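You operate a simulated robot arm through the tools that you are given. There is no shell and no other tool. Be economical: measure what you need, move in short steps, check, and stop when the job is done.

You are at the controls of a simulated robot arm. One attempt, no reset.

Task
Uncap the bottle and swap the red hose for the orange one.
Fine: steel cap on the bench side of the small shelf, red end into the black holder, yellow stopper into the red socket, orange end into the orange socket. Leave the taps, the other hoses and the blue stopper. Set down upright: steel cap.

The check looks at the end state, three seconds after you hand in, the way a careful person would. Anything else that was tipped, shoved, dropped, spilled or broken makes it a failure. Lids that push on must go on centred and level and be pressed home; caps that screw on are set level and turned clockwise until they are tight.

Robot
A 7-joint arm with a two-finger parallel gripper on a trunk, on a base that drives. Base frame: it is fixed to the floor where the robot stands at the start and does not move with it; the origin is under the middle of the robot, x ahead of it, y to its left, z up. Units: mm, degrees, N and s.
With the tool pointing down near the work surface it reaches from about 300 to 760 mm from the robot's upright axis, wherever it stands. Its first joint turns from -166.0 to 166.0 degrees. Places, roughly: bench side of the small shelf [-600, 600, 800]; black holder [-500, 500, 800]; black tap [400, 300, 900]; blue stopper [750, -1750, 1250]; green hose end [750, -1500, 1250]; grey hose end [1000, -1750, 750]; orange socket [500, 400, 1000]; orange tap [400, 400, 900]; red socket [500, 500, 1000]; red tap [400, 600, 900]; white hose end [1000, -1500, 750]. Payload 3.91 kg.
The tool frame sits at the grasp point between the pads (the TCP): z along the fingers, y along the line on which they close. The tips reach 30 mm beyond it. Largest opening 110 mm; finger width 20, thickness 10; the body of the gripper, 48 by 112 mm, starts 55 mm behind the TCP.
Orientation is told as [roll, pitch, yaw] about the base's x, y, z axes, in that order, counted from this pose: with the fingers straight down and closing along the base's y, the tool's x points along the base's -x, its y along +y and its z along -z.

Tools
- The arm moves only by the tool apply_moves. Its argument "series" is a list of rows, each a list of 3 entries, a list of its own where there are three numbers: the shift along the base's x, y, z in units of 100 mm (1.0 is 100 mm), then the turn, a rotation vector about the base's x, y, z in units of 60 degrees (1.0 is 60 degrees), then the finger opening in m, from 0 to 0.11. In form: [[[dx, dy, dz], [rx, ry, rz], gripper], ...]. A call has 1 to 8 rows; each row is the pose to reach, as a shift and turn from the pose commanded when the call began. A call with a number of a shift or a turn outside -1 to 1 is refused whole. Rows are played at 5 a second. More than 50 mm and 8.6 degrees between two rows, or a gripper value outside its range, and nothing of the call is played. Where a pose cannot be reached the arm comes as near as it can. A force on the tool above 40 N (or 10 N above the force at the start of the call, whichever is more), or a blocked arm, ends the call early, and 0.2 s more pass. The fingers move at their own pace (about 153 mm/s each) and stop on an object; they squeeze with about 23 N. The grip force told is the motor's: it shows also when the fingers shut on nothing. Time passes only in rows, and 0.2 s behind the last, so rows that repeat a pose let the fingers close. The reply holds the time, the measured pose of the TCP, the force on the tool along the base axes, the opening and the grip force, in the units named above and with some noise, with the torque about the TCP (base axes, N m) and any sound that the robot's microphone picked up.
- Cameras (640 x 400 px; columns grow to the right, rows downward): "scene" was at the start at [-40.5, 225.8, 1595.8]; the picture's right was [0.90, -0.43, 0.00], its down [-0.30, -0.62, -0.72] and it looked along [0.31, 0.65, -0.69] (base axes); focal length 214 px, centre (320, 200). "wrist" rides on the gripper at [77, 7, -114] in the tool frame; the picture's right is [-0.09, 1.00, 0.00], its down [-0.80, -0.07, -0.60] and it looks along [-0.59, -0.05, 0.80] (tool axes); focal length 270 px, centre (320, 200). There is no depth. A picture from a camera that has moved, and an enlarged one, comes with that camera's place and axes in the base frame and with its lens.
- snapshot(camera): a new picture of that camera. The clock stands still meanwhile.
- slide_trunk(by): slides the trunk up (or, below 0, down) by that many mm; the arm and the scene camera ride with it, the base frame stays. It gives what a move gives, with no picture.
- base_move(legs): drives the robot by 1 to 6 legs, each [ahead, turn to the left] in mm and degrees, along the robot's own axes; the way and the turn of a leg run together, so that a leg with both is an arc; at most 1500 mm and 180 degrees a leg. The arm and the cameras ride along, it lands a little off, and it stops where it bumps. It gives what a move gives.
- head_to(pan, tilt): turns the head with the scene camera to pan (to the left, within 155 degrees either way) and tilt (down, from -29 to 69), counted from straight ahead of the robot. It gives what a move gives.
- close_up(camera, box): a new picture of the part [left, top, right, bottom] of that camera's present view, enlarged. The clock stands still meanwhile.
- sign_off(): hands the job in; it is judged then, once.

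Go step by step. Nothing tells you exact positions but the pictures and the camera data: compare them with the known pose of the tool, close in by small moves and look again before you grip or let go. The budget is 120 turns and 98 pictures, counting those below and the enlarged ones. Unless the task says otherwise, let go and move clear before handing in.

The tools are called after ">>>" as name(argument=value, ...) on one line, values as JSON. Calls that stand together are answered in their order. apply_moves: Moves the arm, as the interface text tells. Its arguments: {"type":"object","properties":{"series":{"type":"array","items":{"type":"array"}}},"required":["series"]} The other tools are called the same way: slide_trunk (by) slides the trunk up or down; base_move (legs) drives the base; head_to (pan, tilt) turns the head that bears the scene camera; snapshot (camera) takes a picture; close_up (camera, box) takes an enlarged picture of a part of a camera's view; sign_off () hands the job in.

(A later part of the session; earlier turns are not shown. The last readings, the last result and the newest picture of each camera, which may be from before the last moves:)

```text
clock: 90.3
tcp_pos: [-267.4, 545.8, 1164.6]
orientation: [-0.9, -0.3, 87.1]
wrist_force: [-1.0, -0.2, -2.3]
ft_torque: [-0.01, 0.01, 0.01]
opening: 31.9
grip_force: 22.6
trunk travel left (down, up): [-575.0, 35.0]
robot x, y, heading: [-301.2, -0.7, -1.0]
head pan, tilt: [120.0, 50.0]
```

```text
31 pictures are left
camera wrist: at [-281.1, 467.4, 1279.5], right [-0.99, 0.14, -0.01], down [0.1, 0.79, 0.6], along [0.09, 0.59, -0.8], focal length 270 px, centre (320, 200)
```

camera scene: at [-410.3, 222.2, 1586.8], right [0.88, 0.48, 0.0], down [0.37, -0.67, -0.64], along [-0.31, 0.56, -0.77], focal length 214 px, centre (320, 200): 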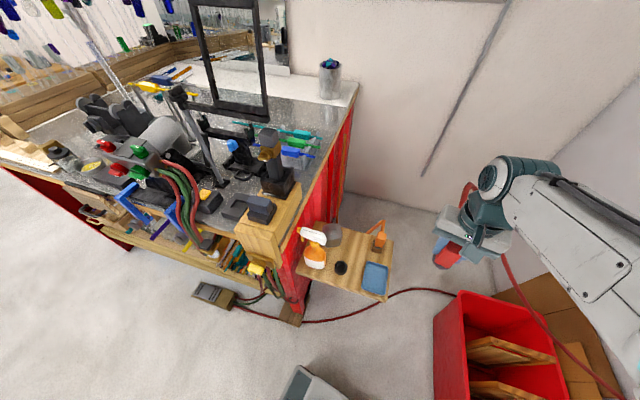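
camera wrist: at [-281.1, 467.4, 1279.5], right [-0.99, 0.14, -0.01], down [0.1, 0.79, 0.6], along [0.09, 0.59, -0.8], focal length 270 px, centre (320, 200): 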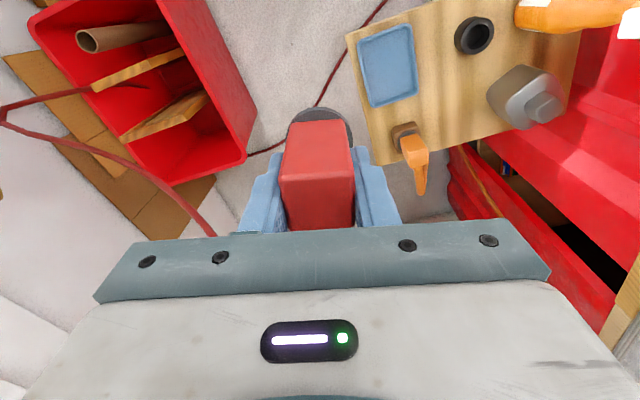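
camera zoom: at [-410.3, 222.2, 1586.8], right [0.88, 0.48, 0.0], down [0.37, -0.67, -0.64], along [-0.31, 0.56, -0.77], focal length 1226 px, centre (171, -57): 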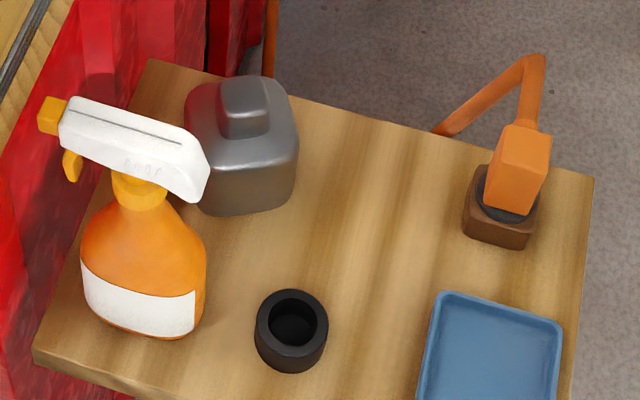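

Holder top is at [-500, 547, 800]. At yaw 90° the palm would graze the spray head, so I turn the tool back to about yaw -38°, which clears camera, palm and hose.

>>> apply_moves(series=[[[0, 0, 0], [0, 0, -0.14], 0.015], [[0, 0, 0], [0, 0, -0.28], 0.015], [[0, 0, 0], [0, 0, -0.42], 0.015], [[0, 0, 0], [0, 0, -0.56], 0.015], [[0, 0, 0], [0, 0, -0.7], 0.015]])

>>> apply_moves(series=[[[0, 0, 0], [0, 0, -0.14], 0.015], [[0, 0, 0], [0, 0, -0.28], 0.015], [[0, 0, 0], [0, 0, -0.42], 0.015], [[0, 0, 0], [0, 0, -0.56], 0.015], [[0, 0, 0], [0, 0, -0.7], 0.015]])

>>> apply_moves(series=[[[0, 0, 0], [0, 0, -0.14], 0.015], [[0, 0, 0], [0, 0, -0.28], 0.015], [[0, 0, 0], [0, 0, -0.42], 0.015], [[0, 0, 0], [0, 0, -0.56], 0.015], [[0, 0, 0], [0, 0, -0.68], 0.015]])

>>> apply_moves(series=[[[-0.4, 0, 0], [0, 0, 0], 0.015], [[-0.8, 0, 0], [0, 0, 0], 0.015], [[-1.0, 0, -0.1], [0, 0, 0], 0.015]])

>>> close_up(camera="scene", box=[270, 170, 430, 270])

```text
clock: 91.5
tcp_pos: [-269.2, 546.0, 1163.7]
orientation: [-0.8, -0.4, 45.0]
wrist_force: [-0.4, 0.0, -2.4]
ft_torque: [0.04, -0.02, -0.03]
opening: 32.0
grip_force: 23.4
trunk travel left (down, up): [-575.0, 35.0]
robot x, y, heading: [-298.3, 4.1, -1.1]
head pan, tilt: [120.0, 50.0]
```

```text
clock: 92.8
tcp_pos: [-269.6, 546.8, 1164.1]
orientation: [-0.8, -0.4, 2.9]
wrist_force: [0.8, 0.3, -1.8]
ft_torque: [0.01, -0.02, -0.01]
opening: 31.7
grip_force: 23.3
trunk travel left (down, up): [-575.0, 35.0]
robot x, y, heading: [-299.2, 1.6, -0.9]
head pan, tilt: [120.0, 50.0]
```

```text
clock: 94.0
tcp_pos: [-270.1, 546.2, 1163.0]
orientation: [-0.8, -0.4, -37.8]
wrist_force: [0.1, 1.2, -2.0]
ft_torque: [-0.02, -0.02, 0.03]
opening: 32.0
grip_force: 23.0
trunk travel left (down, up): [-575.0, 35.0]
robot x, y, heading: [-300.8, 4.1, -1.4]
head pan, tilt: [120.0, 50.0]
```

```text
clock: 94.8
tcp_pos: [-371.1, 546.6, 1151.9]
orientation: [-0.8, -0.4, -37.7]
wrist_force: [0.2, 0.3, -1.7]
ft_torque: [-0.02, 0.02, -0.01]
opening: 31.9
grip_force: 23.1
trunk travel left (down, up): [-575.0, 35.0]
robot x, y, heading: [-299.7, 3.4, -1.1]
head pan, tilt: [120.0, 50.0]
```

```text
4.00 times, centred on (350, 220) of scene
camera zoom: at [-410.8, 222.3, 1586.7], right [0.87, 0.48, 0.0], down [0.37, -0.67, -0.64], along [-0.31, 0.56, -0.77], focal length 858 px, centre (200, 120)
```

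zoom: 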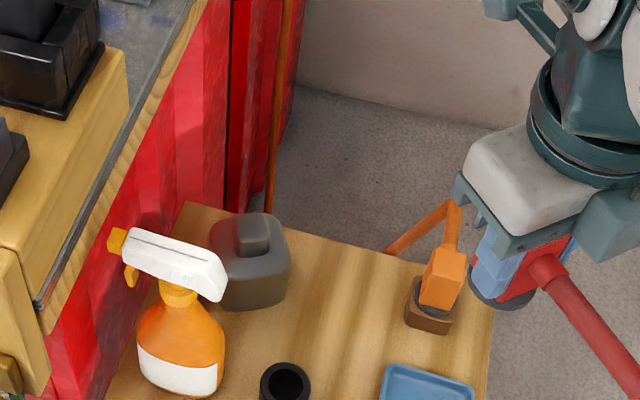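

Hose hangs clear to the robot side. I move over the holder and lower to z≈930.

>>> apply_moves(series=[[[-0.4, 0, -0.2], [0, 0, 0], 0.015], [[-0.8, 0, -0.4], [0, 0, 0], 0.015], [[-1.0, 0, -0.8], [0, 0, 0], 0.015], [[-1.0, 0, -1.0], [0, 0, 0], 0.015]])

>>> apply_moves(series=[[[-0.29, 0.0, -0.3], [0, 0, 0], 0.015], [[-0.29, 0.0, -0.7], [0, 0, 0], 0.015], [[-0.29, 0.0, -1.0], [0, 0, 0], 0.015], [[-0.29, 0.0, -1.0], [0, 0, 0], 0.015]])

>>> head_to(pan=120, tilt=62)

>>> snapshot(camera="wrist")

>>> close_up(camera="scene", box=[280, 130, 408, 210])

```text
clock: 95.8
tcp_pos: [-468.1, 548.3, 1051.7]
orientation: [-0.8, -0.4, -37.6]
wrist_force: [-0.6, -0.2, -1.9]
ft_torque: [-0.02, 0.02, -0.03]
opening: 31.9
grip_force: 22.8
trunk travel left (down, up): [-575.0, 35.0]
robot x, y, heading: [-299.6, 1.9, -0.9]
head pan, tilt: [120.0, 50.0]
```

```text
clock: 97.0
tcp_pos: [-458.5, 564.7, 964.5]
orientation: [-0.3, 0.8, -41.9]
wrist_force: [0.0, -1.3, -2.0]
ft_torque: [0.0, -0.03, -0.01]
opening: 31.5
grip_force: 22.3
trunk travel left (down, up): [-575.0, 35.0]
robot x, y, heading: [-300.0, 2.0, -0.9]
head pan, tilt: [120.0, 50.0]
stopped in row 4: the arm was blocked; the commanded pose is now the measured one
```

```text
clock: 97.7
tcp_pos: [-460.4, 566.0, 964.8]
orientation: [-0.2, 0.7, -41.7]
wrist_force: [-0.1, 0.6, -2.0]
ft_torque: [-0.01, 0.01, 0.01]
opening: 31.8
grip_force: 23.1
trunk travel left (down, up): [-575.0, 35.0]
robot x, y, heading: [-297.8, 1.7, -0.9]
head pan, tilt: [120.0, 62.0]
```

```text
29 pictures are left
camera wrist: at [-513.0, 621.0, 1082.2], right [0.73, 0.68, -0.01], down [0.56, -0.59, 0.58], along [0.4, -0.43, -0.81], focal length 270 px, centre (320, 200)
```

wrist: 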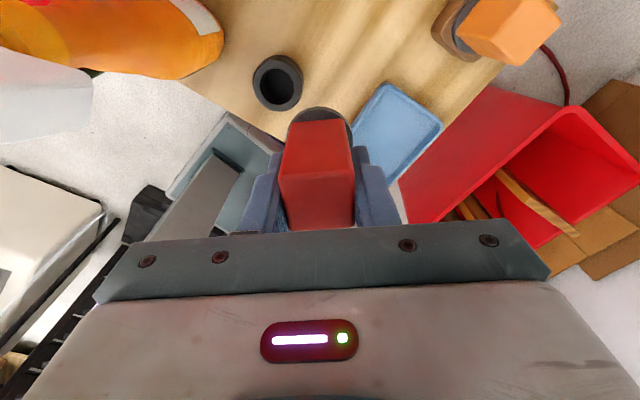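

```text
5.00 times, centred on (344, 170) of scene
camera zoom: at [-404.4, 211.2, 1571.9], right [0.87, 0.48, 0.0], down [0.43, -0.77, -0.47], along [-0.23, 0.41, -0.88], focal length 1072 px, centre (200, 350)
```

zoom: 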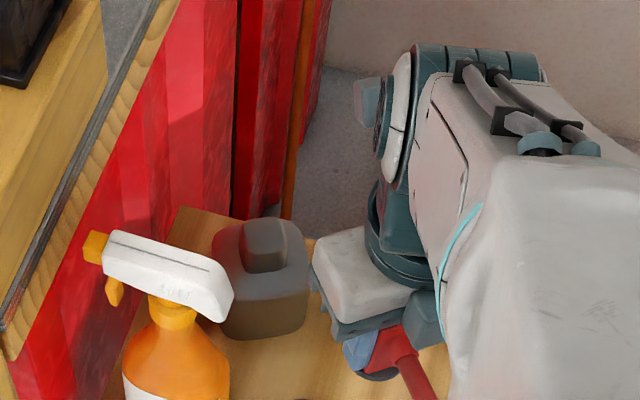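

The arm was blocked short of the holder, likely by its own head/body at this heading. I back out upward, then turn the base left 42° as before (that pose reached the shelf fine).

>>> apply_moves(series=[[[0.05, 0, 0.4], [0, 0, 0], 0.015], [[0.1, 0, 0.8], [0, 0, 0], 0.015], [[0.4, 0, 1.0], [0, 0, 0], 0.015], [[0.8, 0, 1.0], [0, 0, 0], 0.015], [[1.0, -0.1, 1.0], [0, 0, 0], 0.015]])

>>> apply_moves(series=[[[0.4, -0.1, 0.2], [0, 0, -0.1], 0.015], [[0.8, -0.2, 0.4], [0, 0, -0.2], 0.015], [[1.0, -0.3, 0.4], [0, 0, -0.2], 0.015]])

>>> apply_moves(series=[[[0.4, -0.1, 0], [0, 0, -0.1], 0.015], [[0.8, -0.2, 0], [0, 0, -0.2], 0.015], [[1.0, -0.3, 0], [0, 0, -0.25], 0.015]])

>>> base_move(legs=[[0, 42]])

>>> head_to(pan=75, tilt=55)

>>> snapshot(camera="scene")

```text
clock: 98.9
tcp_pos: [-361.6, 553.2, 1065.5]
orientation: [-0.4, 0.6, -41.5]
wrist_force: [0.1, 0.7, -2.9]
ft_torque: [-0.02, -0.01, 0.0]
opening: 32.0
grip_force: 23.2
trunk travel left (down, up): [-575.0, 35.0]
robot x, y, heading: [-303.7, 3.8, -1.0]
head pan, tilt: [120.0, 62.0]
```

```text
clock: 99.7
tcp_pos: [-261.0, 525.2, 1104.1]
orientation: [-0.2, 0.9, -53.6]
wrist_force: [0.4, -0.1, -2.9]
ft_torque: [-0.01, -0.03, 0.01]
opening: 31.8
grip_force: 23.1
trunk travel left (down, up): [-575.0, 35.0]
robot x, y, heading: [-300.5, 3.8, -1.0]
head pan, tilt: [120.0, 62.0]
```

```text
clock: 100.5
tcp_pos: [-159.6, 495.2, 1105.3]
orientation: [-0.2, 0.6, -68.5]
wrist_force: [-0.6, -1.0, -2.0]
ft_torque: [0.02, 0.0, 0.01]
opening: 32.0
grip_force: 23.0
trunk travel left (down, up): [-575.0, 35.0]
robot x, y, heading: [-300.0, 1.9, -1.1]
head pan, tilt: [120.0, 62.0]
```

```text
clock: 102.8
tcp_pos: [-523.6, 461.9, 1104.7]
orientation: [-0.2, 0.6, -27.0]
wrist_force: [0.4, 0.0, -1.4]
ft_torque: [0.01, -0.02, 0.02]
opening: 32.1
grip_force: 22.8
trunk travel left (down, up): [-575.0, 35.0]
robot x, y, heading: [-300.2, 1.0, 40.5]
head pan, tilt: [120.0, 62.0]
```

```text
clock: 103.9
tcp_pos: [-523.2, 463.5, 1104.6]
orientation: [-0.3, 0.8, -27.1]
wrist_force: [0.6, -0.1, -2.3]
ft_torque: [0.01, -0.01, 0.0]
opening: 32.2
grip_force: 22.7
trunk travel left (down, up): [-575.0, 35.0]
robot x, y, heading: [-304.1, 5.1, 40.6]
head pan, tilt: [75.0, 55.0]
```

```text
27 pictures are left
camera scene: at [-486.4, 132.6, 1580.3], right [0.9, 0.43, 0.0], down [0.35, -0.74, -0.57], along [-0.25, 0.52, -0.82], focal length 214 px, centre (320, 200)
```

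scene: 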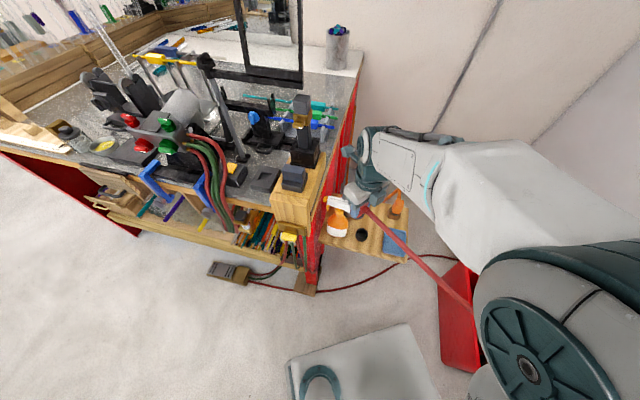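

Good, now over the shelf's front. I move to [-500, 547] and lower to about z=940.

>>> apply_moves(series=[[[0.1, 0.4, 0], [0, 0, 0], 0.015], [[0.23, 0.84, 0], [0, 0, 0], 0.015], [[0.23, 0.84, -0.4], [0, 0, 0], 0.015], [[0.23, 0.84, -0.8], [0, 0, 0], 0.015], [[0.23, 0.84, -1.0], [0, 0, 0], 0.015]])

>>> apply_moves(series=[[[0, 0, -0.3], [0, 0, 0], 0.015], [[0, 0, -0.6], [0, 0, 0], 0.015], [[0, 0, -0.6], [0, 0, 0], 0.015]])

>>> snapshot(camera="wrist")

>>> close_up(camera="scene", box=[290, 175, 418, 255])

```text
clock: 105.1
tcp_pos: [-499.9, 546.1, 1004.5]
orientation: [-0.1, 0.7, -27.1]
wrist_force: [-0.1, -0.9, -1.8]
ft_torque: [-0.01, -0.01, 0.0]
opening: 32.0
grip_force: 22.5
trunk travel left (down, up): [-575.0, 35.0]
robot x, y, heading: [-299.2, 7.0, 40.6]
head pan, tilt: [75.0, 55.0]
```

```text
clock: 105.9
tcp_pos: [-500.2, 549.1, 943.9]
orientation: [-0.2, 0.7, -27.0]
wrist_force: [0.5, -0.1, -0.7]
ft_torque: [0.01, 0.02, 0.0]
opening: 31.8
grip_force: 22.8
trunk travel left (down, up): [-575.0, 35.0]
robot x, y, heading: [-298.4, 1.5, 40.4]
head pan, tilt: [75.0, 55.0]
```

```text
26 pictures are left
camera wrist: at [-565.4, 588.2, 1061.5], right [0.53, 0.85, -0.01], down [0.69, -0.43, 0.58], along [0.49, -0.31, -0.81], focal length 270 px, centre (320, 200)
```

wrist: 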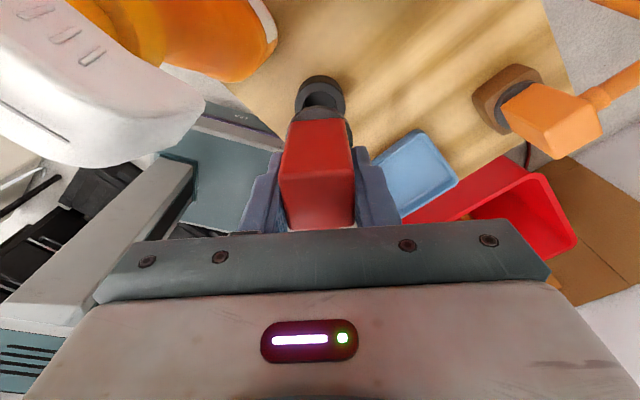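

```text
5.00 times, centred on (354, 215) of scene
camera zoom: at [-486.2, 132.6, 1580.3], right [0.9, 0.43, 0.0], down [0.35, -0.74, -0.57], along [-0.25, 0.52, -0.82], focal length 1072 px, centre (150, 125)
```

zoom: 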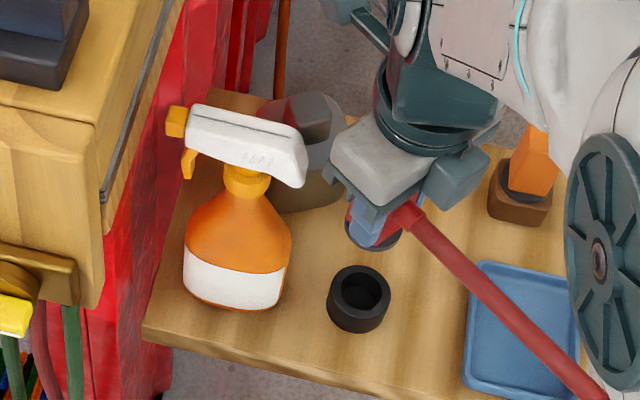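

The plug is centred in the hand; the holder centre measures about [-505, 552]. I shift 5 mm and lower carefully.

>>> apply_moves(series=[[[-0.05, 0.03, -0.2], [0, 0, 0], 0.015], [[-0.05, 0.03, -0.45], [0, 0, 0], 0.015], [[-0.05, 0.03, -0.65], [0, 0, 0], 0.015], [[-0.05, 0.03, -0.65], [0, 0, 0], 0.015]])

>>> close_up(camera="scene", box=[310, 195, 406, 255])

>>> close_up(camera="wrist", box=[240, 60, 400, 160])

```text
clock: 106.9
tcp_pos: [-506.0, 549.2, 878.3]
orientation: [-0.2, 0.7, -27.1]
wrist_force: [-0.2, 1.2, -1.8]
ft_torque: [-0.03, -0.02, -0.01]
opening: 31.7
grip_force: 23.1
trunk travel left (down, up): [-575.0, 35.0]
robot x, y, heading: [-299.6, -0.8, 40.5]
head pan, tilt: [75.0, 55.0]
```

```text
6.67 times, centred on (358, 225) of scene
camera zoom: at [-486.4, 132.7, 1580.3], right [0.9, 0.43, 0.0], down [0.35, -0.74, -0.57], along [-0.25, 0.52, -0.82], focal length 1430 px, centre (67, 33)
```

zoom: 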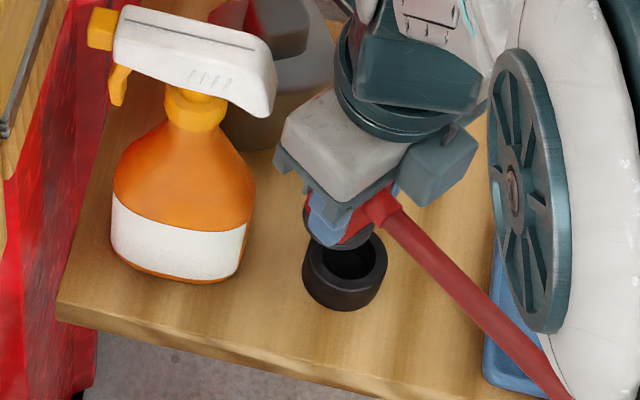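

```text
4.00 times, centred on (320, 110) of wrist
camera zoom: at [-570.2, 589.9, 997.0], right [0.53, 0.85, -0.01], down [0.69, -0.43, 0.58], along [0.49, -0.31, -0.81], focal length 1081 px, centre (320, 560)
```

zoom: 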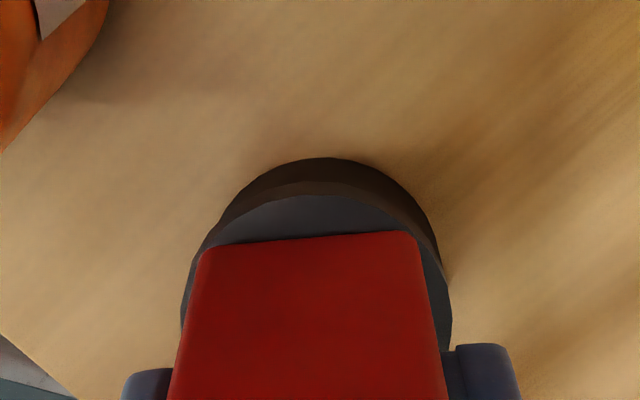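

Concentric in the wrist view. I lower further in small steps, watching the force.

>>> apply_moves(series=[[[0.02, 0.02, -0.08], [0, 0, 0], 0.015], [[0.02, 0.02, -0.16], [0, 0, 0], 0.015], [[0.02, 0.02, -0.22], [0, 0, 0], 0.015]])

```text
clock: 107.9
tcp_pos: [-504.5, 554.8, 863.1]
orientation: [0.2, 1.3, -27.0]
wrist_force: [1.1, -2.4, 19.9]
ft_torque: [0.03, -0.04, -0.01]
opening: 31.8
grip_force: 23.2
trunk travel left (down, up): [-575.0, 35.0]
robot x, y, heading: [-299.1, 1.6, 40.7]
head pan, tilt: [75.0, 55.0]
stopped in row 3: the force on the tool passed its limit (the readings are from after the stop); the commanded pose is now the measured one
```

Contact at z≈863. I look whether it is seated or on the rim.

>>> close_up(camera="scene", box=[334, 215, 382, 245])

>>> close_up(camera="wrist", box=[240, 60, 400, 160])

```text
13.33 times, centred on (358, 230) of scene
camera zoom: at [-485.3, 130.1, 1580.5], right [0.9, 0.43, 0.0], down [0.35, -0.74, -0.57], along [-0.25, 0.52, -0.82], focal length 2860 px, centre (-187, -200)
```

zoom: 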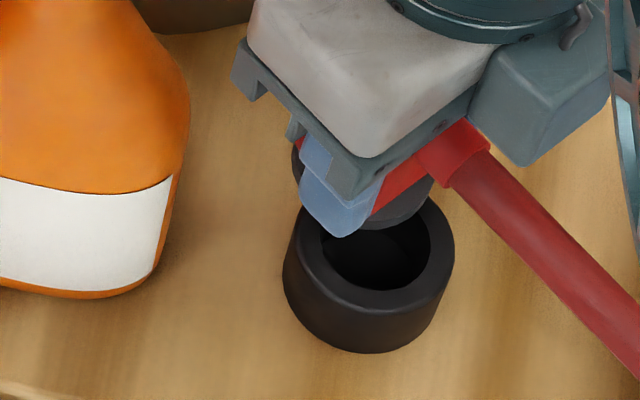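

```text
4.00 times, centred on (320, 110) of wrist
camera zoom: at [-567.8, 593.1, 981.5], right [0.53, 0.85, 0.0], down [0.69, -0.43, 0.58], along [0.49, -0.3, -0.82], focal length 1081 px, centre (320, 560)
```

zoom: 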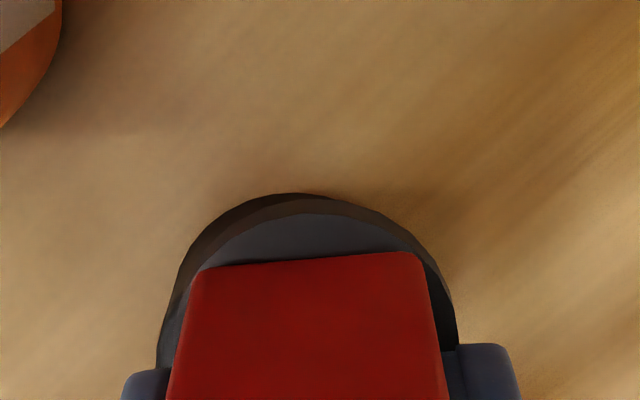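

The plug sits about 7 mm toward the rear-left of the hole. I lift 8 mm, shift by (+5, -6), level out and lower again.

>>> apply_moves(series=[[[0, 0, 0.08], [0, 0, 0], 0.015], [[0.05, -0.06, 0.08], [0, -0.02, 0], 0.015], [[0.05, -0.06, 0.08], [0, -0.02, 0], 0.015], [[0.05, -0.06, 0.0], [0, -0.02, 0], 0.015], [[0.05, -0.06, -0.06], [0, -0.02, 0], 0.015], [[0.05, -0.06, -0.1], [0, -0.02, 0], 0.015]])

```text
clock: 109.3
tcp_pos: [-498.5, 546.0, 850.2]
orientation: [0.6, -0.1, -26.9]
wrist_force: [1.7, -7.3, 1.0]
ft_torque: [-0.25, -0.09, 0.02]
opening: 32.0
grip_force: 22.7
trunk travel left (down, up): [-575.0, 35.0]
robot x, y, heading: [-301.3, -1.3, 40.5]
head pan, tilt: [75.0, 55.0]
```

It has entered the hole (z=850). I press on gently until seated.

>>> apply_moves(series=[[[0, -0.02, -0.05], [0, 0, 0], 0.015], [[0, -0.02, -0.1], [0, 0, 0], 0.015], [[0, -0.02, -0.15], [0, 0, 0], 0.015]])

>>> close_up(camera="scene", box=[334, 215, 382, 245])

```text
clock: 110.0
tcp_pos: [-497.4, 545.1, 845.9]
orientation: [0.7, 0.2, -27.2]
wrist_force: [4.8, -11.0, 23.3]
ft_torque: [-0.87, -0.22, 0.04]
opening: 31.8
grip_force: 22.5
trunk travel left (down, up): [-575.0, 35.0]
robot x, y, heading: [-297.3, 6.3, 40.5]
head pan, tilt: [75.0, 55.0]
stopped in row 3: the force on the tool passed its limit (the readings are from after the stop); the commanded pose is now the measured one
```

```text
13.33 times, centred on (358, 230) of scene
camera zoom: at [-484.5, 128.6, 1581.2], right [0.9, 0.43, 0.0], down [0.35, -0.74, -0.58], along [-0.25, 0.52, -0.82], focal length 2860 px, centre (-187, -200)
```

zoom: 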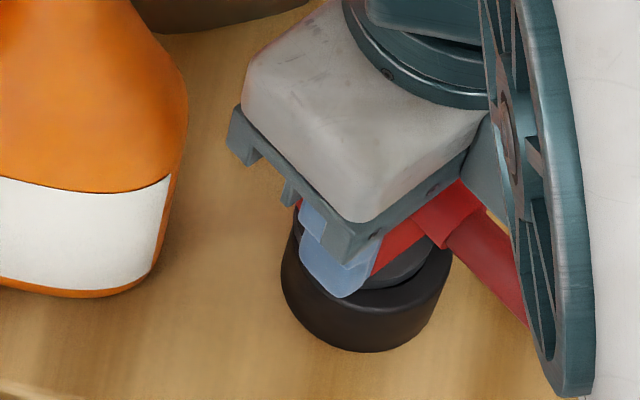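

Seated with the flange on the holder. I release to 52 mm and rise straight up.

>>> apply_moves(series=[[[0, 0, 0], [0, 0, 0], 0.04], [[0, 0, 0], [0, 0, 0], 0.052], [[0, 0, 0], [0, 0, 0], 0.052]])

>>> apply_moves(series=[[[0, 0, 0.3], [0, 0, 0], 0.052], [[0, 0, 0.6], [0, 0, 0], 0.052], [[0, 0, 1.0], [0, 0, 0], 0.052]])

>>> apply_moves(series=[[[0, 0, 0.4], [0, 0, 0], 0.052], [[0, -0.2, 0.8], [0, 0, 0], 0.052], [[0.2, -0.5, 1.0], [0, 0, 0], 0.052], [[0.6, -0.6, 1.0], [0, 0, 0], 0.052]])

>>> close_up(camera="scene", box=[290, 165, 450, 265])

```text
clock: 110.9
tcp_pos: [-495.8, 552.2, 845.4]
orientation: [1.1, 0.5, -27.2]
wrist_force: [4.5, 0.5, 14.0]
ft_torque: [-0.26, 0.04, 0.09]
opening: 50.2
grip_force: 0.0
trunk travel left (down, up): [-575.0, 35.0]
robot x, y, heading: [-295.7, 2.6, 40.0]
head pan, tilt: [75.0, 55.0]
stopped in row 3: the force on the tool passed its limit (the readings are from after the stop); the commanded pose is now the measured one
```

```text
clock: 111.7
tcp_pos: [-497.9, 551.5, 945.2]
orientation: [1.0, 0.5, -27.1]
wrist_force: [0.5, -0.7, 0.3]
ft_torque: [-0.01, 0.03, -0.03]
opening: 51.9
grip_force: 0.0
trunk travel left (down, up): [-575.0, 35.0]
robot x, y, heading: [-298.4, 2.4, 40.3]
head pan, tilt: [75.0, 55.0]
```

```text
clock: 112.7
tcp_pos: [-433.9, 488.0, 1043.8]
orientation: [1.0, 0.5, -27.1]
wrist_force: [-0.5, 0.0, 0.3]
ft_torque: [0.0, 0.02, 0.02]
opening: 52.0
grip_force: 0.0
trunk travel left (down, up): [-575.0, 35.0]
robot x, y, heading: [-296.6, 0.6, 40.4]
head pan, tilt: [75.0, 55.0]
```

```text
4.00 times, centred on (370, 215) of scene
camera zoom: at [-484.3, 133.3, 1580.4], right [0.9, 0.43, 0.0], down [0.35, -0.74, -0.57], along [-0.25, 0.52, -0.82], focal length 858 px, centre (120, 140)
```

zoom: 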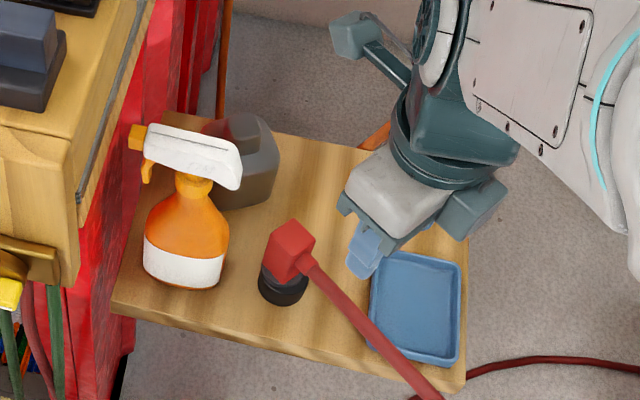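

The red end is in the black holder. Now I return to the manifold for the yellow stopper (about [477, 408, 1037]).

>>> base_move(legs=[[0, -40.5], [270, 0]])

>>> apply_moves(series=[[[0, 0, 0.4], [0, 0, 0.14], 0.06], [[0, 0, 0.8], [0, 0, 0.28], 0.06], [[0.1, 0, 1.0], [0, 0, 0.42], 0.06], [[0.2, 0, 1.0], [0, 0, 0.56], 0.06], [[0.3, 0, 1.0], [0, 0, 0.7], 0.06]])

>>> head_to(pan=50, tilt=45)

```text
clock: 116.5
tcp_pos: [183.4, 463.3, 1043.2]
orientation: [1.0, 0.4, -67.2]
wrist_force: [0.4, -0.7, 0.5]
ft_torque: [0.02, 0.0, 0.04]
opening: 52.1
grip_force: 0.1
trunk travel left (down, up): [-575.0, 35.0]
robot x, y, heading: [-27.6, 1.7, -0.1]
head pan, tilt: [75.0, 55.0]
```

```text
clock: 117.7
tcp_pos: [213.2, 462.8, 1142.7]
orientation: [1.1, 0.4, -25.3]
wrist_force: [0.0, 0.3, 0.0]
ft_torque: [0.01, 0.04, 0.0]
opening: 59.7
grip_force: 0.1
trunk travel left (down, up): [-575.0, 35.0]
robot x, y, heading: [-27.1, 3.5, 0.0]
head pan, tilt: [75.0, 55.0]
```

```text
clock: 118.6
tcp_pos: [214.1, 462.3, 1144.2]
orientation: [1.0, 0.3, -25.3]
wrist_force: [-0.2, 0.7, -0.7]
ft_torque: [0.03, 0.0, 0.02]
opening: 59.9
grip_force: 0.1
trunk travel left (down, up): [-575.0, 35.0]
robot x, y, heading: [-24.2, 3.1, 0.2]
head pan, tilt: [50.0, 45.0]
```

I straighten the tool and move above the yellow stopper.

>>> apply_moves(series=[[[0.4, -0.1, 0], [-0.017, -0.006, 0.13], 0.06], [[0.8, -0.2, 0], [-0.017, -0.006, 0.26], 0.06], [[1.0, -0.3, 0], [-0.017, -0.006, 0.39], 0.06], [[1.0, -0.54, 0], [-0.017, -0.006, 0.48], 0.06]])

>>> apply_moves(series=[[[0.4, 0, 0], [0, 0, 0], 0.06], [[0.8, 0, 0], [0, 0, 0], 0.06], [[1.0, 0, 0], [0, 0, 0], 0.06]])

>>> apply_moves(series=[[[0.4, 0, 0], [0, 0, 0], 0.06], [[0.6, 0, -0.15], [0, 0, 0], 0.06], [[0.6, 0, -0.25], [0, 0, 0], 0.06], [[0.6, 0, -0.25], [0, 0, 0], 0.06]])

>>> snapshot(camera="wrist")

>>> close_up(camera="scene", box=[320, 150, 448, 230])

```text
clock: 119.6
tcp_pos: [310.7, 406.7, 1143.5]
orientation: [0.1, -0.3, 3.7]
wrist_force: [-0.1, -0.7, -0.4]
ft_torque: [0.02, 0.01, 0.01]
opening: 59.8
grip_force: 0.0
trunk travel left (down, up): [-575.0, 35.0]
robot x, y, heading: [-31.2, 2.0, 0.1]
head pan, tilt: [50.0, 45.0]
```

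```text
clock: 120.4
tcp_pos: [413.6, 408.1, 1144.0]
orientation: [0.0, -0.2, 3.5]
wrist_force: [1.1, 0.5, -0.3]
ft_torque: [-0.01, 0.01, -0.01]
opening: 60.1
grip_force: 0.0
trunk travel left (down, up): [-575.0, 35.0]
robot x, y, heading: [-27.9, 0.9, 0.0]
head pan, tilt: [50.0, 45.0]
```

```text
clock: 121.4
tcp_pos: [472.5, 409.5, 1118.3]
orientation: [0.1, -0.1, 3.4]
wrist_force: [0.1, 0.5, -0.9]
ft_torque: [0.0, 0.03, 0.03]
opening: 59.9
grip_force: 0.1
trunk travel left (down, up): [-575.0, 35.0]
robot x, y, heading: [-28.5, 3.4, 0.1]
head pan, tilt: [50.0, 45.0]
```

```text
18 pictures are left
camera wrist: at [394.6, 410.9, 1234.2], right [0.03, 1.0, 0.0], down [0.8, -0.02, 0.6], along [0.6, -0.01, -0.8], focal length 270 px, centre (320, 200)
```

wrist: 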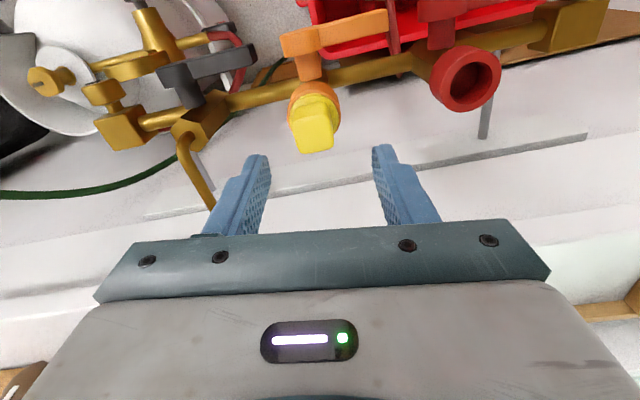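

```text
5.00 times, centred on (384, 190) of scene
camera zoom: at [-51.5, 216.2, 1593.7], right [0.77, -0.64, 0.0], down [-0.45, -0.54, -0.71], along [0.45, 0.54, -0.71], focal length 1072 px, centre (0, 250)
```

zoom: 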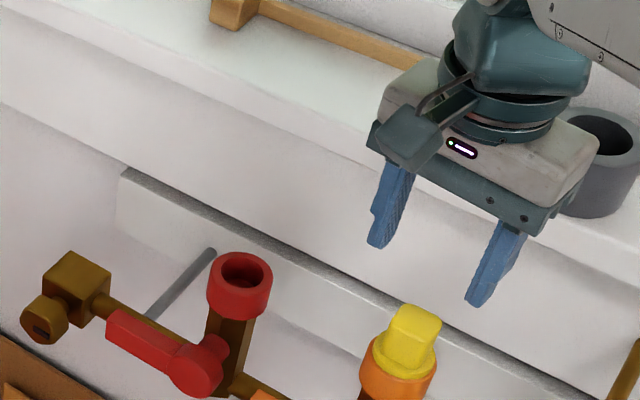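

Yellow top is at about [485, 407, 1022], turned ~10°; the red socket's mouth is at about [452, 533, 1005]. I align and descend on the stopper.

>>> apply_moves(series=[[[0.12, -0.02, 0], [0, 0, 0.12], 0.06], [[0.12, -0.02, -0.4], [0, 0, 0.15], 0.06], [[0.12, -0.02, -0.7], [0, 0, 0.15], 0.06], [[0.12, -0.02, -0.82], [0, 0, 0.15], 0.06], [[0.12, -0.02, -0.82], [0, 0, 0.15], 0.06]])

>>> snapshot(camera="wrist")

```text
clock: 122.6
tcp_pos: [483.5, 407.0, 1035.4]
orientation: [0.0, -0.1, 12.5]
wrist_force: [0.2, -0.4, 0.9]
ft_torque: [-0.01, -0.01, 0.01]
opening: 60.0
grip_force: 0.1
trunk travel left (down, up): [-575.0, 35.0]
robot x, y, heading: [-23.4, -0.3, 0.3]
head pan, tilt: [50.0, 45.0]
```

```text
16 pictures are left
camera wrist: at [406.3, 395.9, 1151.9], right [-0.13, 0.99, 0.0], down [0.8, 0.1, 0.6], along [0.59, 0.08, -0.8], focal length 270 px, centre (320, 200)
```

wrist: 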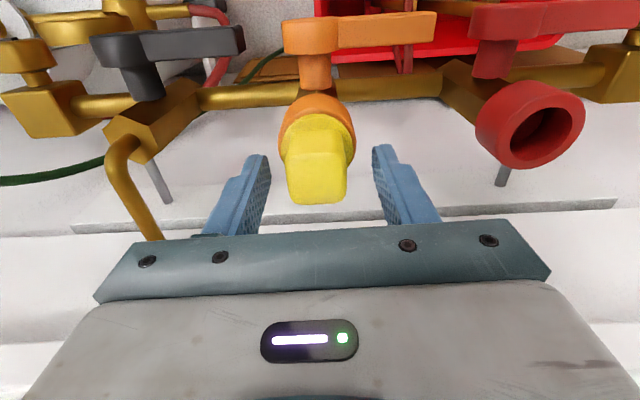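

Well aligned. I close on the stopper and pull it up.

>>> apply_moves(series=[[[0, 0, 0], [0, 0, 0], 0.03], [[0, 0, 0], [0, 0, 0], 0.01], [[0, 0, 0], [0, 0, 0], 0.01], [[0, 0, 0], [0, 0, 0], 0.01]])

>>> apply_moves(series=[[[0, 0, 0.1], [0, 0, 0], 0.01], [[0, 0, 0.3], [0, 0, 0], 0.01], [[0, 0, 0.7], [0, 0, 0], 0.01]])

>>> snapshot(camera="wrist")

```text
clock: 123.6
tcp_pos: [484.4, 406.6, 1036.4]
orientation: [0.2, -0.3, 12.5]
wrist_force: [-0.1, 0.0, 1.0]
ft_torque: [0.04, 0.0, -0.01]
opening: 40.7
grip_force: 22.9
trunk travel left (down, up): [-575.0, 35.0]
robot x, y, heading: [-30.7, -1.1, 0.3]
head pan, tilt: [50.0, 45.0]
```

```text
clock: 124.4
tcp_pos: [484.7, 407.4, 1106.6]
orientation: [0.1, -0.2, 12.4]
wrist_force: [0.9, 0.7, -0.5]
ft_torque: [0.02, -0.01, -0.03]
opening: 40.6
grip_force: 23.0
trunk travel left (down, up): [-575.0, 35.0]
robot x, y, heading: [-28.3, 3.0, -0.0]
head pan, tilt: [50.0, 45.0]
```

```text
15 pictures are left
camera wrist: at [407.0, 396.7, 1222.6], right [-0.13, 0.99, 0.0], down [0.8, 0.1, 0.6], along [0.59, 0.08, -0.8], focal length 270 px, centre (320, 200)
```

wrist: 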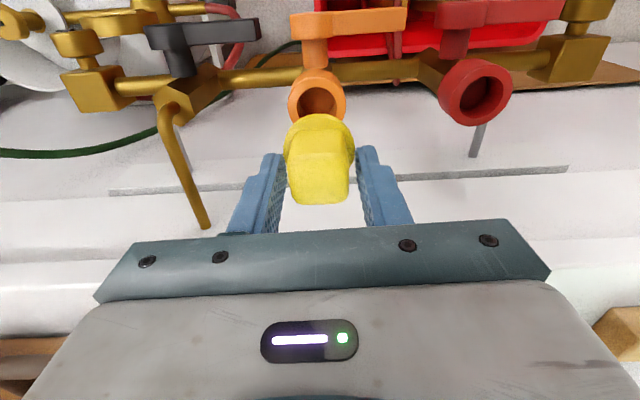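

The stopper is out. From this view the red mouth lies (-19, +122) mm from the orange one; I move the stopper there and check alignment above it.

>>> apply_moves(series=[[[-0.06, 0.4, 0], [0, 0, 0], 0.01], [[-0.12, 0.8, 0], [0, 0, 0], 0.01], [[-0.16, 1.0, 0], [0, 0, 0], 0.01]])

>>> apply_moves(series=[[[-0.03, 0.22, -0.1], [0, 0, 0], 0.01], [[-0.03, 0.22, -0.32], [0, 0, 0], 0.01], [[-0.03, 0.22, -0.32], [0, 0, 0], 0.01]])

>>> close_up(camera="wrist", box=[224, 60, 416, 180])

>>> close_up(camera="scene", box=[335, 175, 399, 215])

```text
clock: 125.2
tcp_pos: [469.1, 506.2, 1104.3]
orientation: [0.1, -0.1, 12.6]
wrist_force: [0.6, -0.8, -0.1]
ft_torque: [-0.01, -0.03, 0.0]
opening: 40.7
grip_force: 23.3
trunk travel left (down, up): [-575.0, 35.0]
robot x, y, heading: [-26.5, -0.4, 0.2]
head pan, tilt: [50.0, 45.0]
```

```text
clock: 126.0
tcp_pos: [466.9, 526.7, 1073.2]
orientation: [0.2, -0.1, 12.5]
wrist_force: [-0.2, 0.2, -0.6]
ft_torque: [-0.03, -0.01, 0.01]
opening: 40.6
grip_force: 22.7
trunk travel left (down, up): [-575.0, 35.0]
robot x, y, heading: [-26.0, 1.6, 0.2]
head pan, tilt: [50.0, 45.0]
```

```text
3.33 times, centred on (320, 120) of wrist
camera zoom: at [388.9, 516.1, 1190.2], right [-0.13, 0.99, 0.0], down [0.8, 0.1, 0.6], along [0.59, 0.08, -0.8], focal length 901 px, centre (320, 467)
```

zoom: 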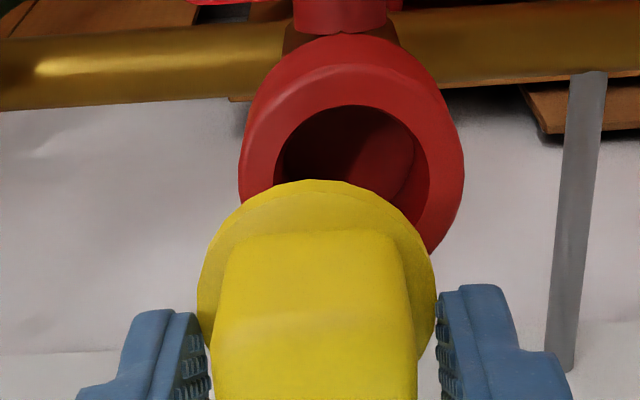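

```text
10.00 times, centred on (367, 195) of scene
camera zoom: at [-51.5, 216.2, 1593.7], right [0.77, -0.64, 0.0], down [-0.45, -0.54, -0.71], along [0.45, 0.54, -0.71], focal length 2145 px, centre (-150, 250)
```

zoom: 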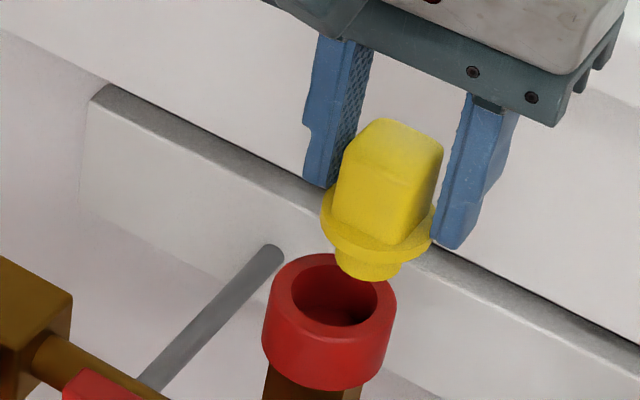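

Views show the stopper must move by about (-7.5, +6) mm. I shift and lower in small steps.

>>> apply_moves(series=[[[-0.075, 0.06, 0], [0, 0, 0], 0.01], [[-0.075, 0.06, 0], [0, 0, 0], 0.01], [[-0.075, 0.06, -0.1], [0, 0, 0], 0.01], [[-0.075, 0.06, -0.18], [0, 0, 0], 0.01], [[-0.075, 0.06, -0.26], [0, 0, 0], 0.01], [[-0.075, 0.06, -0.32], [0, 0, 0], 0.01]])

```text
clock: 127.4
tcp_pos: [460.5, 533.1, 1042.5]
orientation: [0.1, -0.1, 12.4]
wrist_force: [0.1, 0.1, -0.8]
ft_torque: [-0.02, 0.02, -0.01]
opening: 40.9
grip_force: 22.7
trunk travel left (down, up): [-575.0, 35.0]
robot x, y, heading: [-28.2, 0.4, 0.3]
head pan, tilt: [50.0, 45.0]
```

No contact at z=1042, so the stub has entered. I press home.

>>> apply_moves(series=[[[0, 0, -0.04], [0, 0, 0], 0.01], [[0, 0, -0.08], [0, 0, 0], 0.01], [[0, 0, -0.12], [0, 0, 0], 0.01], [[0, 0, -0.16], [0, 0, 0], 0.01]])

>>> close_up(camera="scene", box=[335, 180, 399, 220])

```text
clock: 128.4
tcp_pos: [459.2, 533.5, 1032.0]
orientation: [0.4, -0.7, 12.4]
wrist_force: [4.3, 2.9, 36.4]
ft_torque: [-0.7, 0.12, 0.11]
opening: 40.9
grip_force: 23.5
trunk travel left (down, up): [-575.0, 35.0]
robot x, y, heading: [-27.3, -0.3, 0.2]
head pan, tilt: [50.0, 45.0]
```

```text
10.00 times, centred on (367, 200) of scene
camera zoom: at [-53.7, 213.3, 1594.7], right [0.77, -0.64, 0.0], down [-0.45, -0.54, -0.71], along [0.45, 0.54, -0.71], focal length 2145 px, centre (-150, 200)
```

zoom: 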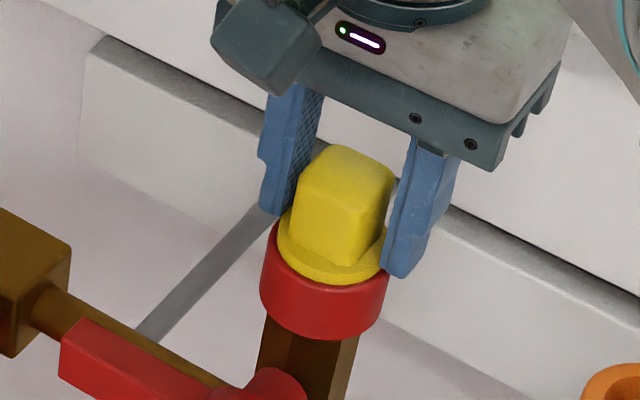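

The stopper is seated with its flange on the ring. I release, rise, drive back and turn to the shelf for the orange end.

>>> apply_moves(series=[[[0, 0, 0.02], [0, 0, 0], 0.045], [[0, 0, 0.02], [0, 0, 0], 0.06], [[0, 0, 0.02], [0, 0, 0], 0.06]])

>>> apply_moves(series=[[[0, 0, 0.3], [0, 0, 0], 0.06], [[0, 0, 0.7], [0, 0, 0], 0.06], [[-0.2, 0, 1.0], [0, 0, 0], 0.06], [[-0.5, 0, 1.0], [0, 0, 0], 0.06]])

>>> base_move(legs=[[-273, 0], [0, 41]])

>>> head_to(pan=60, tilt=60)

>>> snapshot(camera="wrist")

```text
clock: 129.2
tcp_pos: [458.0, 536.6, 1031.5]
orientation: [0.6, -0.5, 12.6]
wrist_force: [7.1, 23.0, 33.9]
ft_torque: [-0.22, -0.08, 0.43]
opening: 49.1
grip_force: 0.2
trunk travel left (down, up): [-575.0, 35.0]
robot x, y, heading: [-30.0, 2.4, 0.3]
head pan, tilt: [50.0, 45.0]
```

```text
clock: 130.2
tcp_pos: [405.8, 534.5, 1126.8]
orientation: [0.1, -0.3, 12.5]
wrist_force: [0.4, 0.1, 0.1]
ft_torque: [0.01, -0.03, 0.01]
opening: 60.0
grip_force: 0.1
trunk travel left (down, up): [-575.0, 35.0]
robot x, y, heading: [-28.9, 0.9, 0.3]
head pan, tilt: [50.0, 45.0]
```

```text
clock: 134.0
tcp_pos: [-313.0, 688.6, 1127.1]
orientation: [0.0, -0.2, 52.8]
wrist_force: [-0.1, 0.4, 0.5]
ft_torque: [-0.02, -0.01, 0.0]
opening: 60.1
grip_force: 0.0
trunk travel left (down, up): [-575.0, 35.0]
robot x, y, heading: [-295.7, 1.2, 40.7]
head pan, tilt: [50.0, 45.0]
```

```text
clock: 134.8
tcp_pos: [-313.2, 689.7, 1127.0]
orientation: [0.0, -0.2, 52.7]
wrist_force: [-0.2, 0.6, -0.4]
ft_torque: [0.01, 0.04, 0.0]
opening: 59.9
grip_force: 0.0
trunk travel left (down, up): [-575.0, 35.0]
robot x, y, heading: [-297.4, 1.1, 40.6]
head pan, tilt: [60.0, 60.0]
```

```text
11 pictures are left
camera wrist: at [-364.9, 631.0, 1243.8], right [-0.74, 0.67, 0.0], down [0.54, 0.59, 0.6], along [0.4, 0.44, -0.8], focal length 270 px, centre (320, 200)
```

wrist: 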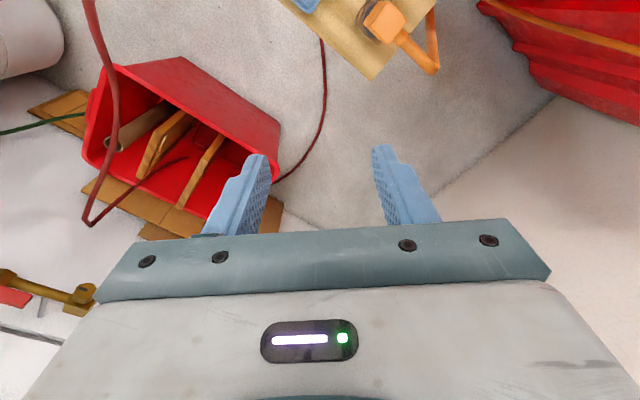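

Orange block top measures about [-408, 697, 862], hose leaving toward yaw ~100°. I rotate to 102°, move over it and lower to z≈960.

>>> apply_moves(series=[[[-0.2, 0.02, 0], [0, 0, 0.14], 0.06], [[-0.4, 0.04, 0], [0, 0, 0.28], 0.06], [[-0.6, 0.06, 0], [0, 0, 0.42], 0.06], [[-0.8, 0.08, 0], [0, 0, 0.56], 0.06], [[-0.94, 0.08, 0], [0, 0, 0.7], 0.06], [[-0.94, 0.08, -0.3], [0, 0, 0.82], 0.06], [[-0.94, 0.08, -0.7], [0, 0, 0.82], 0.06], [[-0.94, 0.08, -1.0], [0, 0, 0.82], 0.06]])

>>> apply_moves(series=[[[0, 0, -0.4], [0, 0, 0], 0.06], [[0, 0, -0.7], [0, 0, 0], 0.06], [[0, 0, -0.7], [0, 0, 0], 0.06]])

>>> snapshot(camera="wrist")

```text
clock: 136.6
tcp_pos: [-404.9, 694.4, 1026.7]
orientation: [0.1, -0.3, 102.2]
wrist_force: [-0.2, 0.3, -0.5]
ft_torque: [0.03, 0.01, 0.01]
opening: 60.1
grip_force: 0.0
trunk travel left (down, up): [-575.0, 35.0]
robot x, y, heading: [-300.4, 1.4, 40.5]
head pan, tilt: [60.0, 60.0]
```

```text
clock: 137.4
tcp_pos: [-405.0, 694.7, 956.6]
orientation: [0.0, -0.2, 102.1]
wrist_force: [0.6, -0.7, 0.1]
ft_torque: [0.0, -0.03, 0.03]
opening: 60.0
grip_force: 0.1
trunk travel left (down, up): [-575.0, 35.0]
robot x, y, heading: [-301.0, 0.1, 40.4]
head pan, tilt: [60.0, 60.0]
```

```text
10 pictures are left
camera wrist: at [-395.8, 618.4, 1072.6], right [-0.99, -0.12, 0.0], down [-0.1, 0.8, 0.6], along [-0.07, 0.59, -0.8], focal length 270 px, centre (320, 200)
```

wrist: 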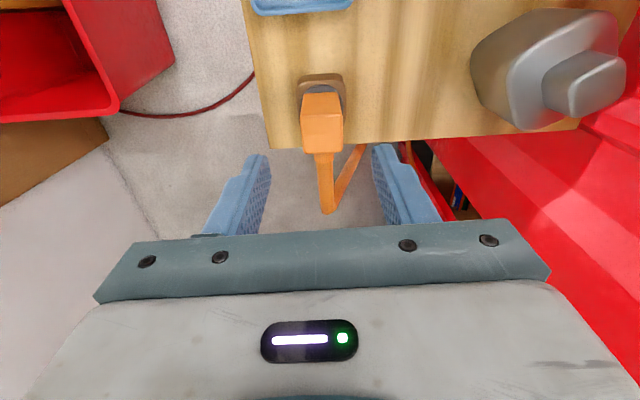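

Yaw matches. The block is ~15 mm farther out, at [-408, 710]. I shift and descend to z≈850, then check once.

>>> apply_moves(series=[[[-0.03, 0.15, 0], [0, 0, 0], 0.06], [[-0.03, 0.15, -0.4], [0, 0, 0], 0.06], [[-0.03, 0.15, -0.8], [0, 0, 0], 0.06], [[-0.03, 0.15, -1.0], [0, 0, 0], 0.06], [[-0.03, 0.15, -1.06], [0, 0, 0], 0.06]])

>>> snapshot(camera="wrist")

```text
refused: -1.06 is not a number from -1 to 1
```

```text
9 pictures are left
camera wrist: at [-395.8, 618.4, 1072.6], right [-0.99, -0.12, 0.0], down [-0.1, 0.8, 0.6], along [-0.07, 0.59, -0.8], focal length 270 px, centre (320, 200)
```

wrist: 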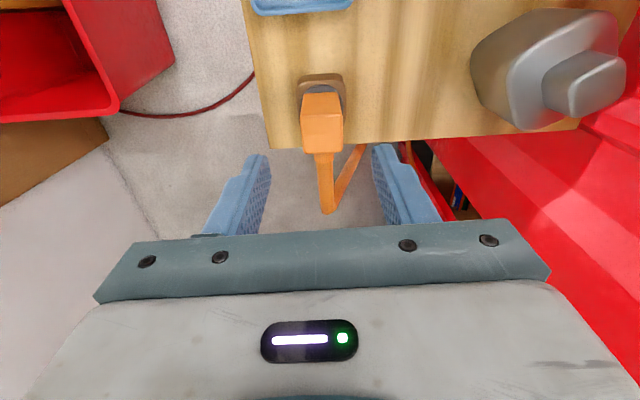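

One row exceeded the range; I repeat with a 100 mm descent.

>>> apply_moves(series=[[[-0.03, 0.15, 0], [0, 0, 0], 0.06], [[-0.03, 0.15, -0.4], [0, 0, 0], 0.06], [[-0.03, 0.15, -0.8], [0, 0, 0], 0.06], [[-0.03, 0.15, -1.0], [0, 0, 0], 0.06], [[-0.03, 0.15, -1.0], [0, 0, 0], 0.06]])

```text
clock: 138.6
tcp_pos: [-409.0, 712.6, 859.9]
orientation: [0.0, -0.2, 102.1]
wrist_force: [0.7, -0.6, 0.0]
ft_torque: [-0.01, 0.01, -0.03]
opening: 60.0
grip_force: 0.0
trunk travel left (down, up): [-575.0, 35.0]
robot x, y, heading: [-299.8, 1.8, 40.5]
head pan, tilt: [60.0, 60.0]
```

>>> snapshot(camera="wrist")

```text
8 pictures are left
camera wrist: at [-399.8, 635.8, 976.1], right [-0.99, -0.12, 0.0], down [-0.1, 0.8, 0.6], along [-0.07, 0.59, -0.8], focal length 270 px, centre (320, 200)
```

wrist: 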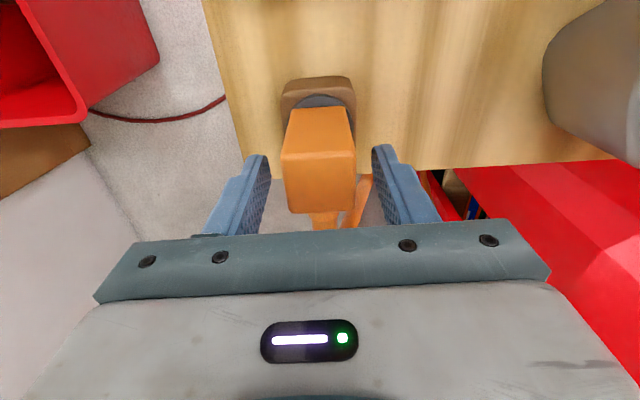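

Centred. I go 12 mm lower, close, and lift the orange end.

>>> apply_moves(series=[[[0, 0, -0.12], [0, 0, 0], 0.06], [[0, 0, -0.12], [0, 0, 0], 0.03], [[0, 0, -0.12], [0, 0, 0], 0.015], [[0, 0, -0.12], [0, 0, 0], 0.015], [[0, 0, -0.12], [0, 0, 0], 0.015]])

>>> apply_moves(series=[[[0, 0, 0.1], [0, 0, 0], 0.015], [[0, 0, 0.3], [0, 0, 0], 0.015], [[0, 0, 0.6], [0, 0, 0], 0.015], [[0, 0, 1.0], [0, 0, 0], 0.015]])

>>> apply_moves(series=[[[0, 0, 0.4], [0, 0, 0], 0.015], [[0, 0, 0.8], [0, 0, 0], 0.015], [[0.2, 0, 1.0], [0, 0, 0], 0.015], [[0.6, 0, 1.0], [0, 0, 0], 0.015], [[1.0, -0.1, 1.0], [0, 0, 0], 0.015]])

```text
clock: 139.8
tcp_pos: [-408.5, 712.2, 847.9]
orientation: [0.1, -0.2, 102.0]
wrist_force: [-0.3, 0.5, 0.0]
ft_torque: [0.01, 0.01, -0.01]
opening: 31.9
grip_force: 22.9
trunk travel left (down, up): [-575.0, 35.0]
robot x, y, heading: [-298.4, 0.4, 40.4]
head pan, tilt: [60.0, 60.0]
```

```text
clock: 140.8
tcp_pos: [-407.9, 712.5, 945.8]
orientation: [0.2, -0.3, 102.1]
wrist_force: [-0.4, -0.2, -1.3]
ft_torque: [0.04, 0.0, -0.01]
opening: 32.1
grip_force: 23.1
trunk travel left (down, up): [-575.0, 35.0]
robot x, y, heading: [-301.2, 4.3, 40.6]
head pan, tilt: [60.0, 60.0]
```

```text
clock: 142.0
tcp_pos: [-309.6, 704.0, 1046.0]
orientation: [0.2, -0.2, 102.0]
wrist_force: [0.5, -0.2, -1.6]
ft_torque: [-0.01, -0.01, -0.02]
opening: 32.0
grip_force: 23.0
trunk travel left (down, up): [-575.0, 35.0]
robot x, y, heading: [-297.8, 5.9, 40.4]
head pan, tilt: [60.0, 60.0]
```

The orange end is held. I raise, turn the tool back 50°, pull in, and drive back to the manifold.

>>> apply_moves(series=[[[0, -0.1, 0.3], [0, 0, -0.14], 0.015], [[0, -0.3, 0.6], [0, 0, -0.28], 0.015], [[0, -0.5, 0.9], [0, 0, -0.42], 0.015], [[0, -0.7, 1.0], [0, 0, -0.56], 0.015], [[0, -0.8, 1.0], [0, 0, -0.7], 0.015], [[0, -0.8, 1.0], [0, 0, -0.83], 0.015]])

>>> base_move(legs=[[0, -40.4], [271, 0]])

>>> head_to(pan=50, tilt=45)

```text
clock: 143.4
tcp_pos: [-309.2, 621.9, 1144.9]
orientation: [0.2, -0.2, 52.0]
wrist_force: [-0.1, -0.2, -2.4]
ft_torque: [0.03, -0.02, 0.0]
opening: 31.9
grip_force: 22.9
trunk travel left (down, up): [-575.0, 35.0]
robot x, y, heading: [-299.4, 1.9, 40.7]
head pan, tilt: [60.0, 60.0]
```

```text
clock: 147.2
tcp_pos: [363.7, 482.3, 1145.7]
orientation: [0.1, -0.1, 11.9]
wrist_force: [-0.2, 0.1, -2.6]
ft_torque: [0.04, 0.0, 0.01]
opening: 32.1
grip_force: 22.7
trunk travel left (down, up): [-575.0, 35.0]
robot x, y, heading: [-29.1, 7.1, 0.1]
head pan, tilt: [60.0, 60.0]
```

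```text
clock: 147.9
tcp_pos: [363.3, 482.1, 1144.0]
orientation: [0.1, -0.2, 12.0]
wrist_force: [0.6, 0.6, -2.5]
ft_torque: [0.04, 0.0, -0.02]
opening: 32.0
grip_force: 23.4
trunk travel left (down, up): [-575.0, 35.0]
robot x, y, heading: [-30.3, 2.0, -0.1]
head pan, tilt: [50.0, 45.0]
```

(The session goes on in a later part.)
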